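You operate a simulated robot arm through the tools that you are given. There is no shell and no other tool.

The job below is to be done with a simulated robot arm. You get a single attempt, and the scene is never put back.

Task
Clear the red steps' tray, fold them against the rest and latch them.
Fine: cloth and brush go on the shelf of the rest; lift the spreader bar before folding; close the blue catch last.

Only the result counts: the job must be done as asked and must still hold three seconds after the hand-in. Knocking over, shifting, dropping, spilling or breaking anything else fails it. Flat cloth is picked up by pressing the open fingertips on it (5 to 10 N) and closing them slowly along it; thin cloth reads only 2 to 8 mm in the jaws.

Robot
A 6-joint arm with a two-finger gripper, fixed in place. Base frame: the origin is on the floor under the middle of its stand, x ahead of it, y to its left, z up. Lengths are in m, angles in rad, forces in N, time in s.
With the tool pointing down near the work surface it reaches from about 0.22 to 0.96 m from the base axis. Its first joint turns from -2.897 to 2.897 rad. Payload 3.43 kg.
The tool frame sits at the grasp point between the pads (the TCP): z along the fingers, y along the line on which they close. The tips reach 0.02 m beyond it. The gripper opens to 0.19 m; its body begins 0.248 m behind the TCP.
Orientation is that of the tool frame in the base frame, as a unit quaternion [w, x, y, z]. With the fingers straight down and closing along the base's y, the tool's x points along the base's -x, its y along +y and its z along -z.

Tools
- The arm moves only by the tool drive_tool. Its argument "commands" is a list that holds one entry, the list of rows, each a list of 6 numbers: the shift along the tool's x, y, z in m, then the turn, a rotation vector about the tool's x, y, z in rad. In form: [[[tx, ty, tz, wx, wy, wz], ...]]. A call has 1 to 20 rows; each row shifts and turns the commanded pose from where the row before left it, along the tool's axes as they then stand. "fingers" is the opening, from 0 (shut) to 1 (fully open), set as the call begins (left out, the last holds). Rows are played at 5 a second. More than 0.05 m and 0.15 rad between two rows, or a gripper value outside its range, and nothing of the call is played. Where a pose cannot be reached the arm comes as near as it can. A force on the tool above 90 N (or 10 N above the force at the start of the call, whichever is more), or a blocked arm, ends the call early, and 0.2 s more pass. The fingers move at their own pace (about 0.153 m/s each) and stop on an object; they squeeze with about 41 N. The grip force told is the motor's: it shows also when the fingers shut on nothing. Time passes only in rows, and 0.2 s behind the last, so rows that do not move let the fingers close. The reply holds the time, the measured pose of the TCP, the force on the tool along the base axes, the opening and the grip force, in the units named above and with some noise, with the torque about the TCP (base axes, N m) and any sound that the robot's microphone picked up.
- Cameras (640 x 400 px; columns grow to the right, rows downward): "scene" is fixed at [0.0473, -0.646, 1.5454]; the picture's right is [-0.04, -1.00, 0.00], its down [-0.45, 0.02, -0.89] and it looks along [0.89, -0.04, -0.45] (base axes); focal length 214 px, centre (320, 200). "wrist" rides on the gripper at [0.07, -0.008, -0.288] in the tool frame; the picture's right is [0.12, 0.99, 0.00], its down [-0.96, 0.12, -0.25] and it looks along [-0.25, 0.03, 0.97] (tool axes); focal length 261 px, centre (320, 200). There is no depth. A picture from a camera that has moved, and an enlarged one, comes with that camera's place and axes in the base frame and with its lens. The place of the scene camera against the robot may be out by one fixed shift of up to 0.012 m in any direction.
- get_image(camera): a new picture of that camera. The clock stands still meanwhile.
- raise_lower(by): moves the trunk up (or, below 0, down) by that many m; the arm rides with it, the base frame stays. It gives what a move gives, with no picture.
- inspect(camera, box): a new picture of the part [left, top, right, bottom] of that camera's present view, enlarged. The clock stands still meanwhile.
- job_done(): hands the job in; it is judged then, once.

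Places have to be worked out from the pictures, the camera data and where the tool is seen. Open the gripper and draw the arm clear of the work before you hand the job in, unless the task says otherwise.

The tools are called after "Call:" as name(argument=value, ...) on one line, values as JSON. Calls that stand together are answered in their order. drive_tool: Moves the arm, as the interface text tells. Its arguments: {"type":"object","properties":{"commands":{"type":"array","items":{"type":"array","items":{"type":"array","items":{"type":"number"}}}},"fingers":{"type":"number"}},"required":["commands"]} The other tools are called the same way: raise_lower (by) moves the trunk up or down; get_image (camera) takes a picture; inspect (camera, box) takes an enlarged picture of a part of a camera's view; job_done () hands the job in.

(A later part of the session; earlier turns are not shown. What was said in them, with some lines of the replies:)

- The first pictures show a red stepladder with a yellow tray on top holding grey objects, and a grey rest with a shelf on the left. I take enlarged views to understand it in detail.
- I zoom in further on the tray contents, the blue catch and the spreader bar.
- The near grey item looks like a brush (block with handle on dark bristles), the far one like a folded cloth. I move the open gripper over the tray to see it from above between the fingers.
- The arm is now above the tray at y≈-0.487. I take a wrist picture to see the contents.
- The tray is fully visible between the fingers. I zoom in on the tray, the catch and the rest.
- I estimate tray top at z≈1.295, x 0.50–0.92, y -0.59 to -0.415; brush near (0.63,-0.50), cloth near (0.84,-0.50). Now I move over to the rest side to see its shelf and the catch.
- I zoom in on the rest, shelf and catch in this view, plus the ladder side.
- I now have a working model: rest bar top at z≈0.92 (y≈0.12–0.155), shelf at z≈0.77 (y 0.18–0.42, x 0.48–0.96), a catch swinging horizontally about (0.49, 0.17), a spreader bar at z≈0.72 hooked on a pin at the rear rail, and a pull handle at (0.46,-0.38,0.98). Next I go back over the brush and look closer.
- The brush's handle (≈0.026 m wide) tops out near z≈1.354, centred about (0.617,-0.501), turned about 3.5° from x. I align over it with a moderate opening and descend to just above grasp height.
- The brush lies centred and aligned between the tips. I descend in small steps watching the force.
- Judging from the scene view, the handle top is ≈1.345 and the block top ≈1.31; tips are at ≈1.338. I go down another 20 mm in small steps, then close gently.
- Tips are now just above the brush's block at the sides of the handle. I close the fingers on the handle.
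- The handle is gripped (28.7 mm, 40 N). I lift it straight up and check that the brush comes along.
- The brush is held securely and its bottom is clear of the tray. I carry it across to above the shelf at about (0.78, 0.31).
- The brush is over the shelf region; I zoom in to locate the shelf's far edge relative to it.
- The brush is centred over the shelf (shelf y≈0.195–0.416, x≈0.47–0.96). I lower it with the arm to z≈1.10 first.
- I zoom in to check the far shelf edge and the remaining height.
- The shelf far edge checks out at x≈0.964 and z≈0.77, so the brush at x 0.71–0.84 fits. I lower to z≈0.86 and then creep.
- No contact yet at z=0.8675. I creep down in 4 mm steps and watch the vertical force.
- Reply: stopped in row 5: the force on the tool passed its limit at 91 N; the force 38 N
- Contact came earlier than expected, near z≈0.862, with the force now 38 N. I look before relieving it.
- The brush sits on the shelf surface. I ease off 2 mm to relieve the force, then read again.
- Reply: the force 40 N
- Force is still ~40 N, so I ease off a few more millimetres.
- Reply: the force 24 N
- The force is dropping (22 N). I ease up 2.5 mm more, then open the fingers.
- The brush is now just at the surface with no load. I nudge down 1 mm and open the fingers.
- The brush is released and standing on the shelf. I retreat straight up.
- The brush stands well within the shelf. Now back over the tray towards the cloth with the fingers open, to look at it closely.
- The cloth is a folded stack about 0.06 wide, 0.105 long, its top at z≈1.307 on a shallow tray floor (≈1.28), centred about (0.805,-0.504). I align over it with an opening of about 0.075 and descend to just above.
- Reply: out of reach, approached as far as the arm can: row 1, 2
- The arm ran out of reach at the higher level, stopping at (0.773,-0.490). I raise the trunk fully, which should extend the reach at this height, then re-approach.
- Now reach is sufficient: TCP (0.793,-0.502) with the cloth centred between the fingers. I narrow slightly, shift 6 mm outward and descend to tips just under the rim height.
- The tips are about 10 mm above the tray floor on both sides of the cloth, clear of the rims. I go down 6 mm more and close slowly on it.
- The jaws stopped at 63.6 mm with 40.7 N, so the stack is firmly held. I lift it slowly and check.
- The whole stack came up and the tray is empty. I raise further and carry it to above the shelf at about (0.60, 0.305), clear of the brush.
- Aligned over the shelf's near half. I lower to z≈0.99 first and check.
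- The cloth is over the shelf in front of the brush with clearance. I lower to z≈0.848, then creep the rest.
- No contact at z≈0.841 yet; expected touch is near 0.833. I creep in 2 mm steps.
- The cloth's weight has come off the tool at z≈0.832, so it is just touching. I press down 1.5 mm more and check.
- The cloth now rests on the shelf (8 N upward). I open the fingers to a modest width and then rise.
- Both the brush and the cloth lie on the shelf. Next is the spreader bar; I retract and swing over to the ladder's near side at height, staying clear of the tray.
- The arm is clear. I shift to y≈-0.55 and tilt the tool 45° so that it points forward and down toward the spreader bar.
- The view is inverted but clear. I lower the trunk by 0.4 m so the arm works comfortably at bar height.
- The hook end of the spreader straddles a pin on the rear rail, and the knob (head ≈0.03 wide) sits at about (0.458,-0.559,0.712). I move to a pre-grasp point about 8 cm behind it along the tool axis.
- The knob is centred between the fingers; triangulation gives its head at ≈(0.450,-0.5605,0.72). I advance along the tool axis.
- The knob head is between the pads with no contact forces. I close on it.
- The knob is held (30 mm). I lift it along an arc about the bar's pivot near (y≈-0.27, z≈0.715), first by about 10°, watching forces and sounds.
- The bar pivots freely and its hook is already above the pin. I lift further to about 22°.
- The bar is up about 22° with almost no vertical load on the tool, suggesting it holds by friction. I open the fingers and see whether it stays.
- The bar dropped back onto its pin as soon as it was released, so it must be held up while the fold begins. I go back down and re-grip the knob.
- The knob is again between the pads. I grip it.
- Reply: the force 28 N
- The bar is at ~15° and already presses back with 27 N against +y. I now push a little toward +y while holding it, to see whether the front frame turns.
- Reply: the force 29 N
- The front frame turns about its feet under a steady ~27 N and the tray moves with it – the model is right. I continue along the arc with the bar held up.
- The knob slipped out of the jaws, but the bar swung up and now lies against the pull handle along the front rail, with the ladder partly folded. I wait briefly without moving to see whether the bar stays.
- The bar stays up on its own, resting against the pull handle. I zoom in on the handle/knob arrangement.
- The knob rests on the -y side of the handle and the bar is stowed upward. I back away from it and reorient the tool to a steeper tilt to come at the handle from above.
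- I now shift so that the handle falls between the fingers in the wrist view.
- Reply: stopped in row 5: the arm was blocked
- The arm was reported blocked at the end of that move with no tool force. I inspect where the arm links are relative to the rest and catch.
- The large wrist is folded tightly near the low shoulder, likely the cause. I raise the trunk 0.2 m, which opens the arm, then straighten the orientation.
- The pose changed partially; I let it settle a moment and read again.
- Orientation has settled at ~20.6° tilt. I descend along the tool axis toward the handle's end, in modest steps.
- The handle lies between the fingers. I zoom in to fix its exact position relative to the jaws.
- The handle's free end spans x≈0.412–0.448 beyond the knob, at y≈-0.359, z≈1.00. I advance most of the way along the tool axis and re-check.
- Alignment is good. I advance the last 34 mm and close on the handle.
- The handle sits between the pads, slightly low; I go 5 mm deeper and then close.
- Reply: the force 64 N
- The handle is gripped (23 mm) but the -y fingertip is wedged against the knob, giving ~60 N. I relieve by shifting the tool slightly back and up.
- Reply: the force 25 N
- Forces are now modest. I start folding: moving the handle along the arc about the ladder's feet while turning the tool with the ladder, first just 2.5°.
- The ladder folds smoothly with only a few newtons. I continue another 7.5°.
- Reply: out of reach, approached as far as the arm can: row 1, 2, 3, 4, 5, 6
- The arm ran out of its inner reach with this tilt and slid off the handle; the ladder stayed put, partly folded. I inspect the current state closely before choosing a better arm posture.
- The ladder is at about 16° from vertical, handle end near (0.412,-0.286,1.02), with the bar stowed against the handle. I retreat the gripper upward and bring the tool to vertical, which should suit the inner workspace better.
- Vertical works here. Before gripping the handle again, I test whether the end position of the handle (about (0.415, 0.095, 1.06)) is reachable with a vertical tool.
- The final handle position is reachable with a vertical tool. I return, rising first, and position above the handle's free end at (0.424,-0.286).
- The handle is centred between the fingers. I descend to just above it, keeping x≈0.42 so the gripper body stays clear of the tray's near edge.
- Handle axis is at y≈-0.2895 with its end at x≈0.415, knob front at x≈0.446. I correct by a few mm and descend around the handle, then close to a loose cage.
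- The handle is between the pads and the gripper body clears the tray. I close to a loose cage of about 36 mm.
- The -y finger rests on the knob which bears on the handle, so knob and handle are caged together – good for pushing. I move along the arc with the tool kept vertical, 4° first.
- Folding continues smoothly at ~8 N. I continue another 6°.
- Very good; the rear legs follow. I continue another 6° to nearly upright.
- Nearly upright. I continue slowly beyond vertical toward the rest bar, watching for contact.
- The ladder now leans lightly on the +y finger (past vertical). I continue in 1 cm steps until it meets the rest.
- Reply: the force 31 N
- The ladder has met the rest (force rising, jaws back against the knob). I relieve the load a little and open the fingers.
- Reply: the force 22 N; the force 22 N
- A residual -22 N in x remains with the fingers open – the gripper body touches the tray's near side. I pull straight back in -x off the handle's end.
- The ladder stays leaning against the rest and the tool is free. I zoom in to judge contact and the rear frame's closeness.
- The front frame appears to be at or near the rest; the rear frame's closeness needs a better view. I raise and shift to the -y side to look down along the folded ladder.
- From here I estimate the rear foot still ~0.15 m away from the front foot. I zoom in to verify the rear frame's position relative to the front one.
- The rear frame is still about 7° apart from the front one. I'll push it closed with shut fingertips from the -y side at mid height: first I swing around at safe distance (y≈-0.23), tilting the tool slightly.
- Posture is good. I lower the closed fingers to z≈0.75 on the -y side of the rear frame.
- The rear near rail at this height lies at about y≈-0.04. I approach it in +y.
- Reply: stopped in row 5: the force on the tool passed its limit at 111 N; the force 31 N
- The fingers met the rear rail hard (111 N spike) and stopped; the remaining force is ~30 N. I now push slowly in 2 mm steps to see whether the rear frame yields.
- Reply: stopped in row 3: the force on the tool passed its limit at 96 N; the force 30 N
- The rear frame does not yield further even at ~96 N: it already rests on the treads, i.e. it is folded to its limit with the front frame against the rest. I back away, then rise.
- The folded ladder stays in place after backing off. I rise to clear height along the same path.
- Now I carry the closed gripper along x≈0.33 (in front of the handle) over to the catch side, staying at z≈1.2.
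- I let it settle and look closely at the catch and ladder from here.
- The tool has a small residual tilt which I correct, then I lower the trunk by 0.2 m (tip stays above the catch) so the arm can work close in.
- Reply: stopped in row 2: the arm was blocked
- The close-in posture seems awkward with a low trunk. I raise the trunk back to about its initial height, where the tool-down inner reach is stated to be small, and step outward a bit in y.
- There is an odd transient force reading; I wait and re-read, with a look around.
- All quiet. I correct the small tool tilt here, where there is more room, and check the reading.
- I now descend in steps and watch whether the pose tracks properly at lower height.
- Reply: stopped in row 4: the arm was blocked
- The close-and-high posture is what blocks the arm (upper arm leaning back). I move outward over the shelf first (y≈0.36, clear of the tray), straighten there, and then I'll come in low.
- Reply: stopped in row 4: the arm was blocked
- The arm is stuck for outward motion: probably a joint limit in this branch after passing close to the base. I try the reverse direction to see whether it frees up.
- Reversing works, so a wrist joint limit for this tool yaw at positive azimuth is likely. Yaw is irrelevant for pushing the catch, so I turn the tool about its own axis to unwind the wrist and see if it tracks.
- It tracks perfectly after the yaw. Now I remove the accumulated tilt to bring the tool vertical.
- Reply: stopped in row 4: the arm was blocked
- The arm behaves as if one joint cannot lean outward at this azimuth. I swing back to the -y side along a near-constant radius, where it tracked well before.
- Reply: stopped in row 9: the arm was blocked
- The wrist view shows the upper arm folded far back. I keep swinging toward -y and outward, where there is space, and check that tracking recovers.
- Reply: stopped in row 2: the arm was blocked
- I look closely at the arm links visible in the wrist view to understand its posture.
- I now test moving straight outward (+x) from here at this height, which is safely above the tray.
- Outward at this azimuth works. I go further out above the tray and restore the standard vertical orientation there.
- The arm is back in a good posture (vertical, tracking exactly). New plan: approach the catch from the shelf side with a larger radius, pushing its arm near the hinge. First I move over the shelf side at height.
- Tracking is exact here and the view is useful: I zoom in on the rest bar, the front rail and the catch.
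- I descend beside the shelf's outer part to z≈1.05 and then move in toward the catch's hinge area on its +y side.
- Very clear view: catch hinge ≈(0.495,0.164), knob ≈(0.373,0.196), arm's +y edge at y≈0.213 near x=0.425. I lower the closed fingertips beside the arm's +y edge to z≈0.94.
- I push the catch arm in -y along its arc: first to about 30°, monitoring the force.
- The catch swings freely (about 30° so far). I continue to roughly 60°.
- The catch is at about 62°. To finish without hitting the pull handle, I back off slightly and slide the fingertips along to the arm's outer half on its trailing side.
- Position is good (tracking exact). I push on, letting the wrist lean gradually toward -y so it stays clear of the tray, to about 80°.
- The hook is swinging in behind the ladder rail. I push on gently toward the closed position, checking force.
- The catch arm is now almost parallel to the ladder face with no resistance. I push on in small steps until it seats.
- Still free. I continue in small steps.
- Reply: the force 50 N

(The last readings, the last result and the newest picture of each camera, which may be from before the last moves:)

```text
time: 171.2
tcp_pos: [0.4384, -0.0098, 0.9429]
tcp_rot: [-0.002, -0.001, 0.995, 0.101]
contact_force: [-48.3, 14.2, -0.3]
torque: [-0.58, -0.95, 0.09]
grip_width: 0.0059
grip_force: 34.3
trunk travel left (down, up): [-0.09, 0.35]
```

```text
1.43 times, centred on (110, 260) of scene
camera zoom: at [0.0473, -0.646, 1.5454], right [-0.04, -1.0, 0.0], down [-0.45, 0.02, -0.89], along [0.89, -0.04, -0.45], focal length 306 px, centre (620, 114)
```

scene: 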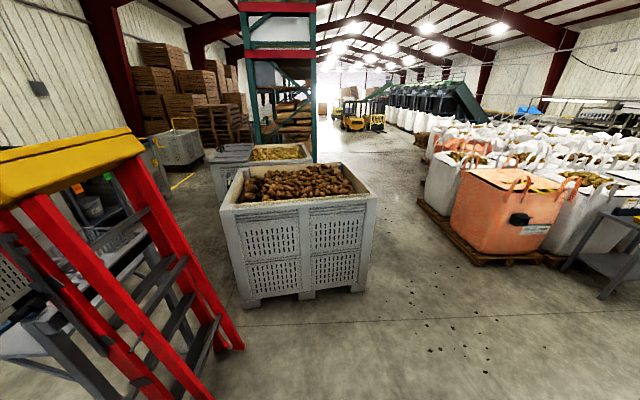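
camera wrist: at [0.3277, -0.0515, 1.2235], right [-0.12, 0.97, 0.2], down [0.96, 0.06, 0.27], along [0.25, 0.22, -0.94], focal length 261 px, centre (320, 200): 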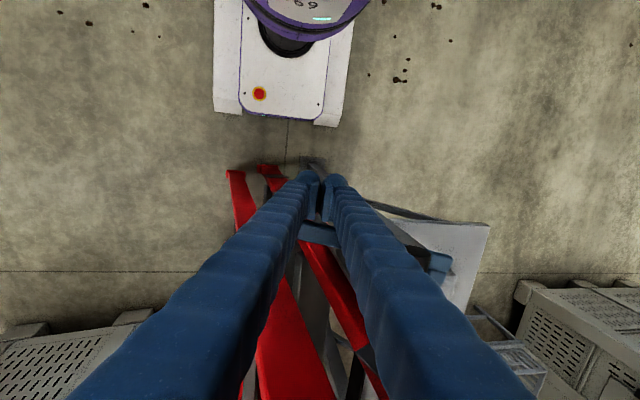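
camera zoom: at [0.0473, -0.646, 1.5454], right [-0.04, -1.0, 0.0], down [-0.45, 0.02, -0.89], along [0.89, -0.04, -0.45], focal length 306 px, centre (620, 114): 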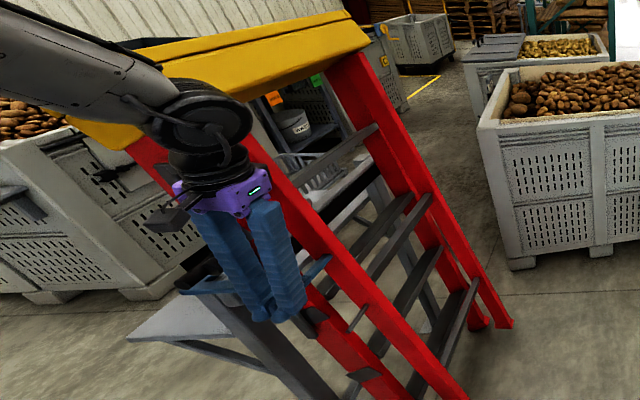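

The catch has reached a firm stop (force rising to ~48 N) with its arm parallel to the ladder face. I back off gently and look closely at where the hook sits.

Call:
drive_tool(commands=[[[0.01, 0, 0, 0, 0, 0], [0.02, 0, 0, 0, 0, 0], [0.03, -0.01, 0, 0, 0, 0], [0, -0.04, -0.008, 0, 0, 0], [0, -0.04, -0.008, 0, 0, 0], [0, 0, 0, 0, 0, 0]]], fingers=0.3)

Call:
get_image(camera="wrist")

Call:
inspect(camera="wrist", box=[280, 180, 600, 400])

Call:
inspect(camera="scene", box=[60, 220, 200, 380])

```text
time: 172.6
tcp_pos: [0.386, -0.1032, 0.9406]
tcp_rot: [0.002, 0.0, 0.995, 0.1]
contact_force: [-0.2, -0.7, 0.2]
torque: [0.12, 0.0, 0.02]
grip_width: 0.0572
grip_force: 0.0
trunk travel left (down, up): [-0.09, 0.35]
```

```text
taken
camera wrist: at [0.3147, -0.1683, 1.2206], right [-0.12, 0.97, 0.2], down [0.96, 0.06, 0.27], along [0.25, 0.22, -0.94], focal length 261 px, centre (320, 200)
```

wrist: 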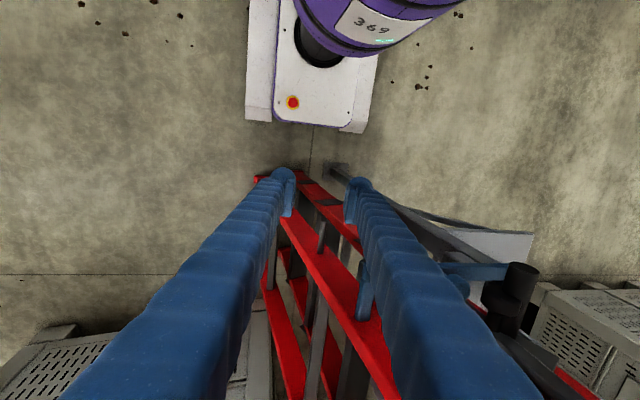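

```text
1.82 times, centred on (440, 290) of wrist
camera zoom: at [0.3147, -0.1683, 1.2206], right [-0.12, 0.97, 0.2], down [0.96, 0.06, 0.27], along [0.25, 0.22, -0.94], focal length 474 px, centre (102, 36)
```

zoom: 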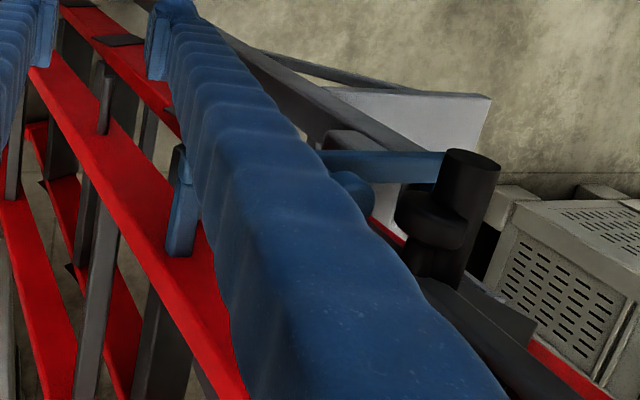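

```text
2.50 times, centred on (130, 300) of scene
camera zoom: at [0.0473, -0.646, 1.5454], right [-0.04, -1.0, 0.0], down [-0.45, 0.02, -0.89], along [0.89, -0.04, -0.45], focal length 536 px, centre (795, -50)
```

zoom: 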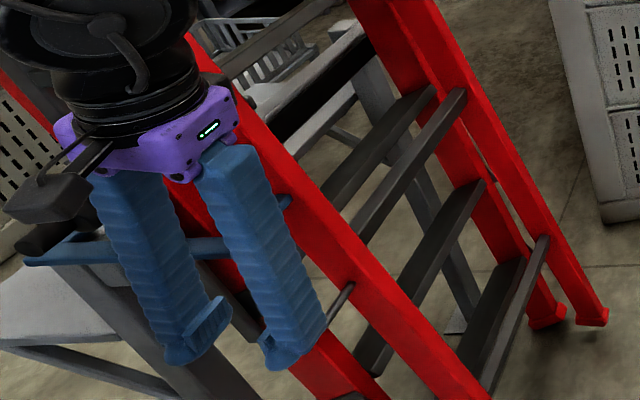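

The gripper still blocks the view; I move further to -y to see the hook against the rails.

Call:
drive_tool(commands=[[[0, -0.04, -0.008, 0, 0, 0], [0, -0.04, -0.008, 0, 0, 0], [0, -0.04, -0.008, 0, 0, 0], [0, -0.03, -0.006, 0, 0, 0], [0, 0, 0, 0, 0, 0]]], fingers=0.3)

Call:
get_image(camera="wrist")

Call:
inspect(camera="wrist", box=[400, 160, 640, 400])

Call:
inspect(camera="scene", box=[30, 220, 170, 380])

```text
time: 173.8
tcp_pos: [0.3861, -0.2572, 0.9402]
tcp_rot: [0.002, 0.0, 0.995, 0.1]
contact_force: [-0.3, -1.0, 0.7]
torque: [0.08, 0.0, 0.0]
grip_width: 0.057
grip_force: 0.0
trunk travel left (down, up): [-0.09, 0.35]
```

```text
taken
camera wrist: at [0.3152, -0.322, 1.2205], right [-0.12, 0.97, 0.2], down [0.96, 0.06, 0.27], along [0.25, 0.22, -0.94], focal length 261 px, centre (320, 200)
```

wrist: 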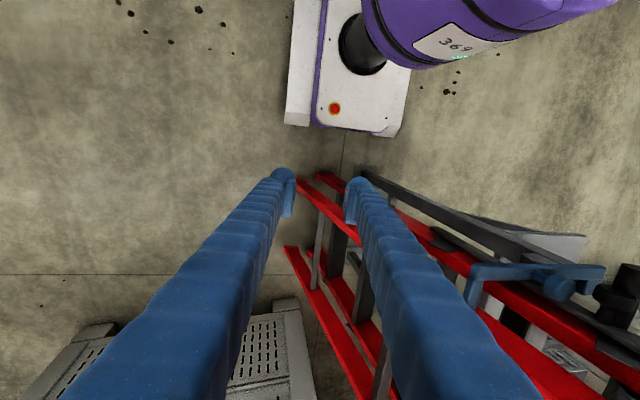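

```text
1.67 times, centred on (520, 280) of wrist
camera zoom: at [0.3152, -0.322, 1.2205], right [-0.12, 0.97, 0.2], down [0.96, 0.06, 0.27], along [0.25, 0.22, -0.94], focal length 434 px, centre (-13, 67)
```

zoom: 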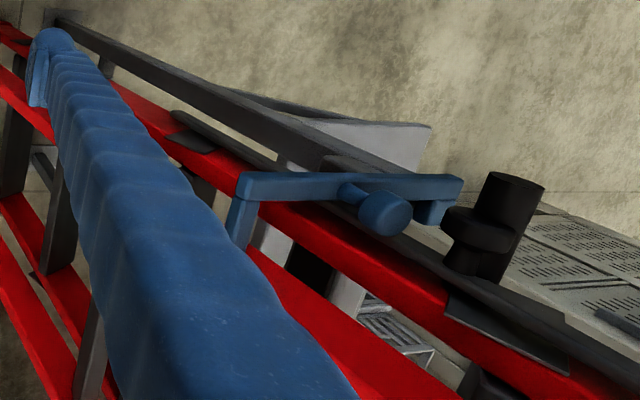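

```text
2.50 times, centred on (100, 300) of scene
camera zoom: at [0.0473, -0.646, 1.5454], right [-0.04, -1.0, 0.0], down [-0.45, 0.02, -0.89], along [0.89, -0.04, -0.45], focal length 536 px, centre (870, -50)
```

zoom: 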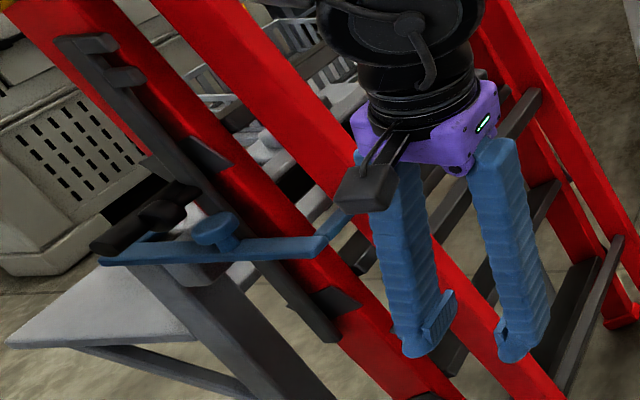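

I get a clearer look: I rise, go vertical and place the open gripper so that the hook shows between the fingers.

Call:
drive_tool(commands=[[[0, 0.0083, -0.0412, 0, 0, 0], [0, 0.0083, -0.0412, 0, 0, 0], [0, 0.0083, -0.0412, 0, 0, 0], [0, 0.0083, -0.0412, 0, 0, 0], [0, 0.0083, -0.0412, 0, 0, 0], [0, 0, 0, 0.1, 0, 0], [0, 0, 0, 0.1, 0, 0], [0.003, 0.045, 0, 0, 0, 0], [0.003, 0.045, 0, 0, 0, 0], [0, 0.045, 0, 0, 0, 0], [0, 0.045, 0, 0, 0, 0], [0, 0.02, 0, 0, 0, 0], [0, 0, 0, 0, 0, 0]]], fingers=1)

Call:
get_image(camera="wrist")

Call:
inspect(camera="wrist", box=[260, 170, 440, 350])

```text
time: 176.6
tcp_pos: [0.3808, -0.0565, 1.1497]
tcp_rot: [0.002, 0.001, 1.0, -0.001]
contact_force: [0.4, -0.1, 0.2]
torque: [-0.03, -0.01, 0.02]
grip_width: 0.1901
grip_force: 0.0
trunk travel left (down, up): [-0.09, 0.35]
```

```text
taken
camera wrist: at [0.3092, -0.0639, 1.4375], right [-0.12, 0.99, 0.0], down [0.96, 0.11, 0.25], along [0.25, 0.03, -0.97], focal length 261 px, centre (320, 200)
```

wrist: 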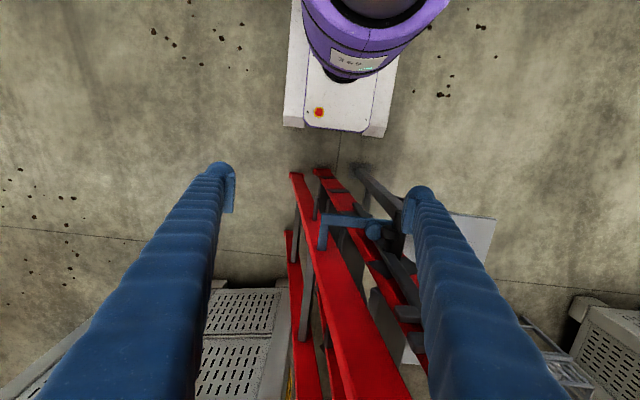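

```text
2.22 times, centred on (350, 260) of wrist
camera zoom: at [0.3092, -0.0639, 1.4375], right [-0.12, 0.99, 0.0], down [0.96, 0.11, 0.25], along [0.25, 0.03, -0.97], focal length 579 px, centre (253, 67)
```

zoom: 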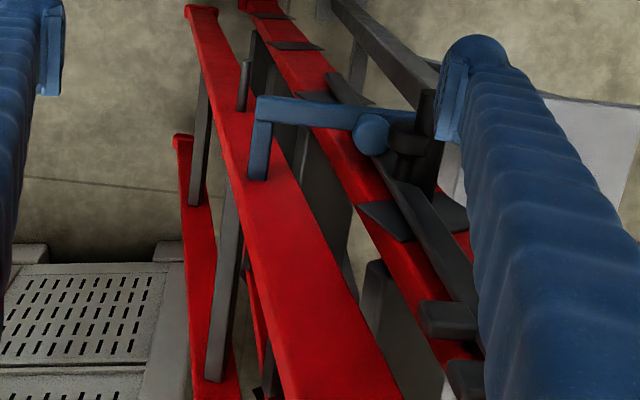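

From here the arm of the catch is parallel to y (≈91° turned from open) and the hook lies across the front rail's -y side. I withdraw the gripper to the -y side so both cameras can verify everything.

Call:
drive_tool(commands=[[[0, -0.045, 0, 0, 0, 0], [0, -0.045, 0, 0, 0, 0], [0, -0.045, 0, 0, 0, 0], [0, -0.045, 0, 0, 0, 0], [0, -0.045, 0, 0, 0, 0], [0, -0.045, 0, 0, 0, 0], [0, -0.045, 0, 0, 0, 0], [0, -0.045, 0, 0, 0, 0], [0, 0, 0, 0, 0, 0]]], fingers=0.5)

Call:
get_image(camera="scene")

Call:
inspect(camera="scene", box=[0, 120, 260, 400])

Call:
inspect(camera="scene", box=[20, 240, 160, 380])

```text
time: 178.6
tcp_pos: [0.3795, -0.4164, 1.1498]
tcp_rot: [0.001, 0.0, 1.0, 0.0]
contact_force: [-0.8, 0.3, 0.6]
torque: [0.14, -0.03, 0.01]
grip_width: 0.0949
grip_force: 0.0
trunk travel left (down, up): [-0.09, 0.35]
```

```text
taken
```

scene: 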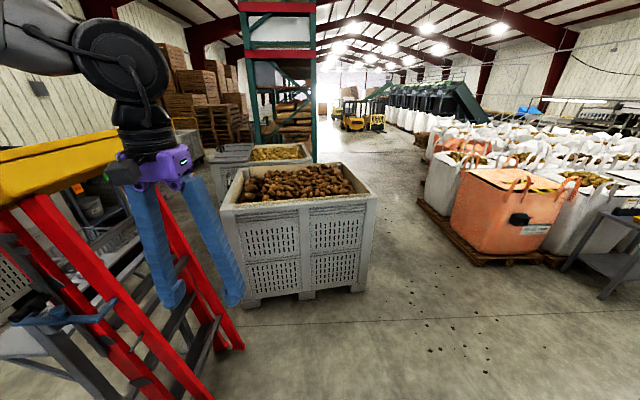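

```text
1.43 times, centred on (130, 260) of scene
camera zoom: at [0.0473, -0.646, 1.5454], right [-0.04, -1.0, 0.0], down [-0.45, 0.02, -0.89], along [0.89, -0.04, -0.45], focal length 306 px, centre (591, 114)
```

zoom: 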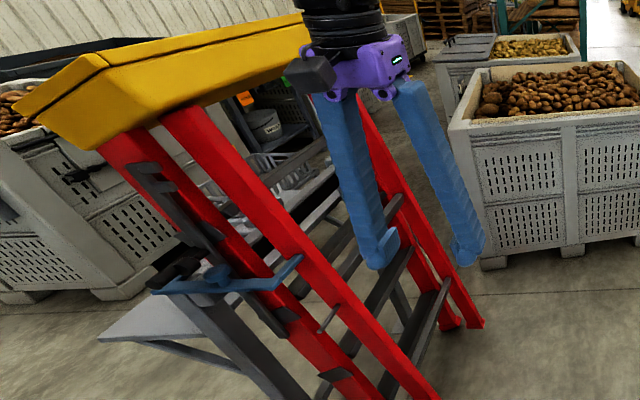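

```text
2.86 times, centred on (90, 310) of scene
camera zoom: at [0.0473, -0.646, 1.5454], right [-0.04, -1.0, 0.0], down [-0.45, 0.02, -0.89], along [0.89, -0.04, -0.45], focal length 613 px, centre (977, -114)
```

zoom: 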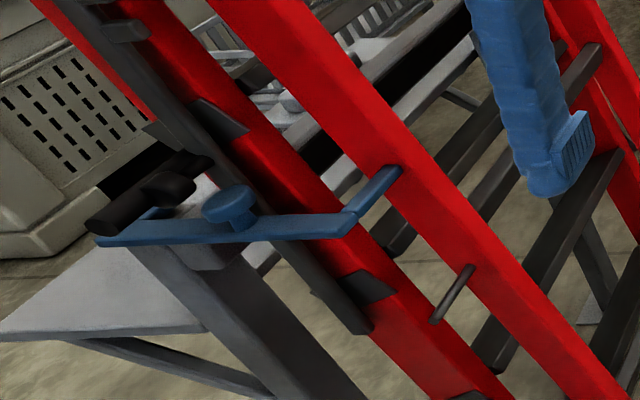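

The picture confirms it: the catch arm lies across the front rail with its hook behind it, the ladder leans on the rest, spreader stowed upright. I draw the arm well clear to the -y side and up.

Call:
drive_tool(commands=[[[0, -0.045, 0, 0, 0, 0], [0, -0.045, 0, 0, 0, 0], [0, -0.045, 0, 0, 0, 0], [0, -0.045, -0.02, 0, 0, 0], [0, -0.045, -0.02, 0, 0, 0], [0, -0.02, -0.04, 0, 0, 0], [0, 0, -0.04, 0, 0, 0], [0, 0, 0, 0, 0, 0]]], fingers=1)

Call:
get_image(camera="wrist")

Call:
get_image(camera="scene")

Call:
inspect(camera="scene", box=[0, 200, 160, 400])

```text
time: 180.3
tcp_pos: [0.3818, -0.6618, 1.2719]
tcp_rot: [0.002, 0.0, 1.0, -0.001]
contact_force: [0.2, 0.0, -0.3]
torque: [-0.02, -0.01, -0.03]
grip_width: 0.1899
grip_force: 0.0
trunk travel left (down, up): [-0.09, 0.35]
```

```text
taken
camera wrist: at [0.3094, -0.6688, 1.5596], right [-0.12, 0.99, 0.0], down [0.96, 0.12, 0.25], along [0.25, 0.03, -0.97], focal length 261 px, centre (320, 200)
```

wrist: 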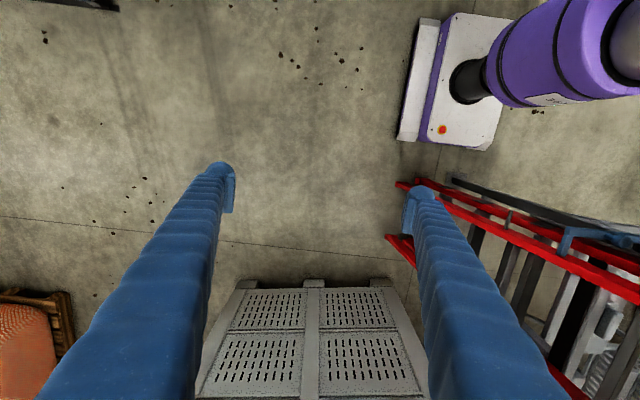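

```text
taken
```

scene: 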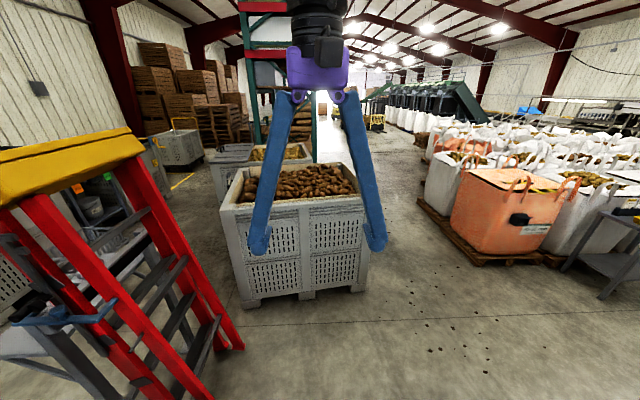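

```text
2.00 times, centred on (80, 300) of scene
camera zoom: at [0.0473, -0.646, 1.5454], right [-0.04, -1.0, 0.0], down [-0.45, 0.02, -0.89], along [0.89, -0.04, -0.45], focal length 429 px, centre (800, 0)
```

zoom: 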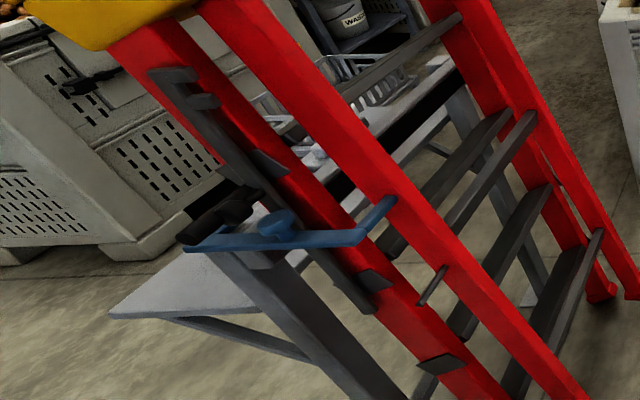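

Everything checks out: tray empty, cloth and brush on the shelf, spreader bar up, ladder leaning on the rest, blue catch arm exactly across the rails at its stop, gripper open and clear. A last short wait confirms that nothing moves before handing in.

Call:
drive_tool(commands=[[[0, 0, 0, 0, 0, 0], [0, 0, 0, 0, 0, 0], [0, 0, 0, 0, 0, 0], [0, 0, 0, 0, 0, 0], [0, 0, 0, 0, 0, 0]]], fingers=1)

Call:
inspect(camera="scene", box=[0, 200, 160, 400])

```text
time: 181.6
tcp_pos: [0.3803, -0.6617, 1.2711]
tcp_rot: [0.002, 0.0, 1.0, -0.001]
contact_force: [0.3, -0.7, 0.4]
torque: [0.0, 0.0, -0.03]
grip_width: 0.1901
grip_force: 0.0
trunk travel left (down, up): [-0.09, 0.35]
```

```text
2.00 times, centred on (80, 300) of scene
camera zoom: at [0.0473, -0.646, 1.5454], right [-0.04, -1.0, 0.0], down [-0.45, 0.02, -0.89], along [0.89, -0.04, -0.45], focal length 429 px, centre (800, 0)
```

zoom: 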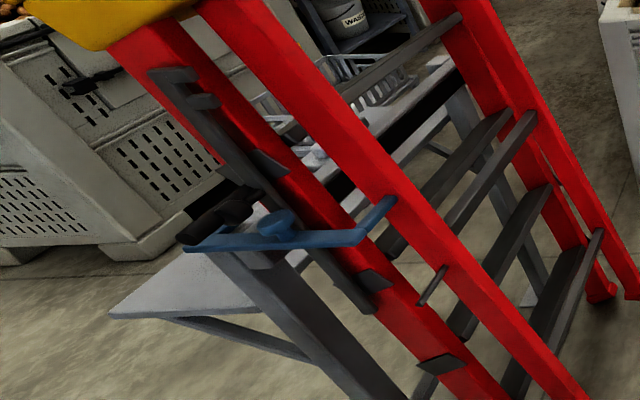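

The state is unchanged and stable, so I hand the job in.

Call:
job_done()

```text
The job is handed in.
```

The job is handed in. As far as I can tell from the last pictures and force readings, every part of it is done.

- **Tray:** it is empty. The brush and the folded cloth both lie on the shelf of the rest. I last saw them there during the catch approach, and nothing touched them afterwards.
- **Spreader bar:** I lifted it off its pin before folding. It slipped from the gripper at one point and swung up on its own. It now stays upright against the pull handle.
- **Steps:** the front frame leans on the rest. The rear legs are folded in until they stopped moving; pushing them at about 100 N gained nothing more.
- **Blue catch:** I closed it last. It turned about 90° until it stopped, and its arm lies straight across the front rail.
- **Arm:** the gripper is open and well clear. Nothing moved over a last short wait.

Two points I could not confirm:

- **Catch stop:** I heard no latch sound. The hook tip ends very close to, or just touching, the near face of the rear leg. The stop could be that leg rather than the catch's own limit.
- **Bumps:** the arm bumped the folded steps a few times while working, with brief peaks of about 100 N. I saw nothing knocked over or out of place afterwards.
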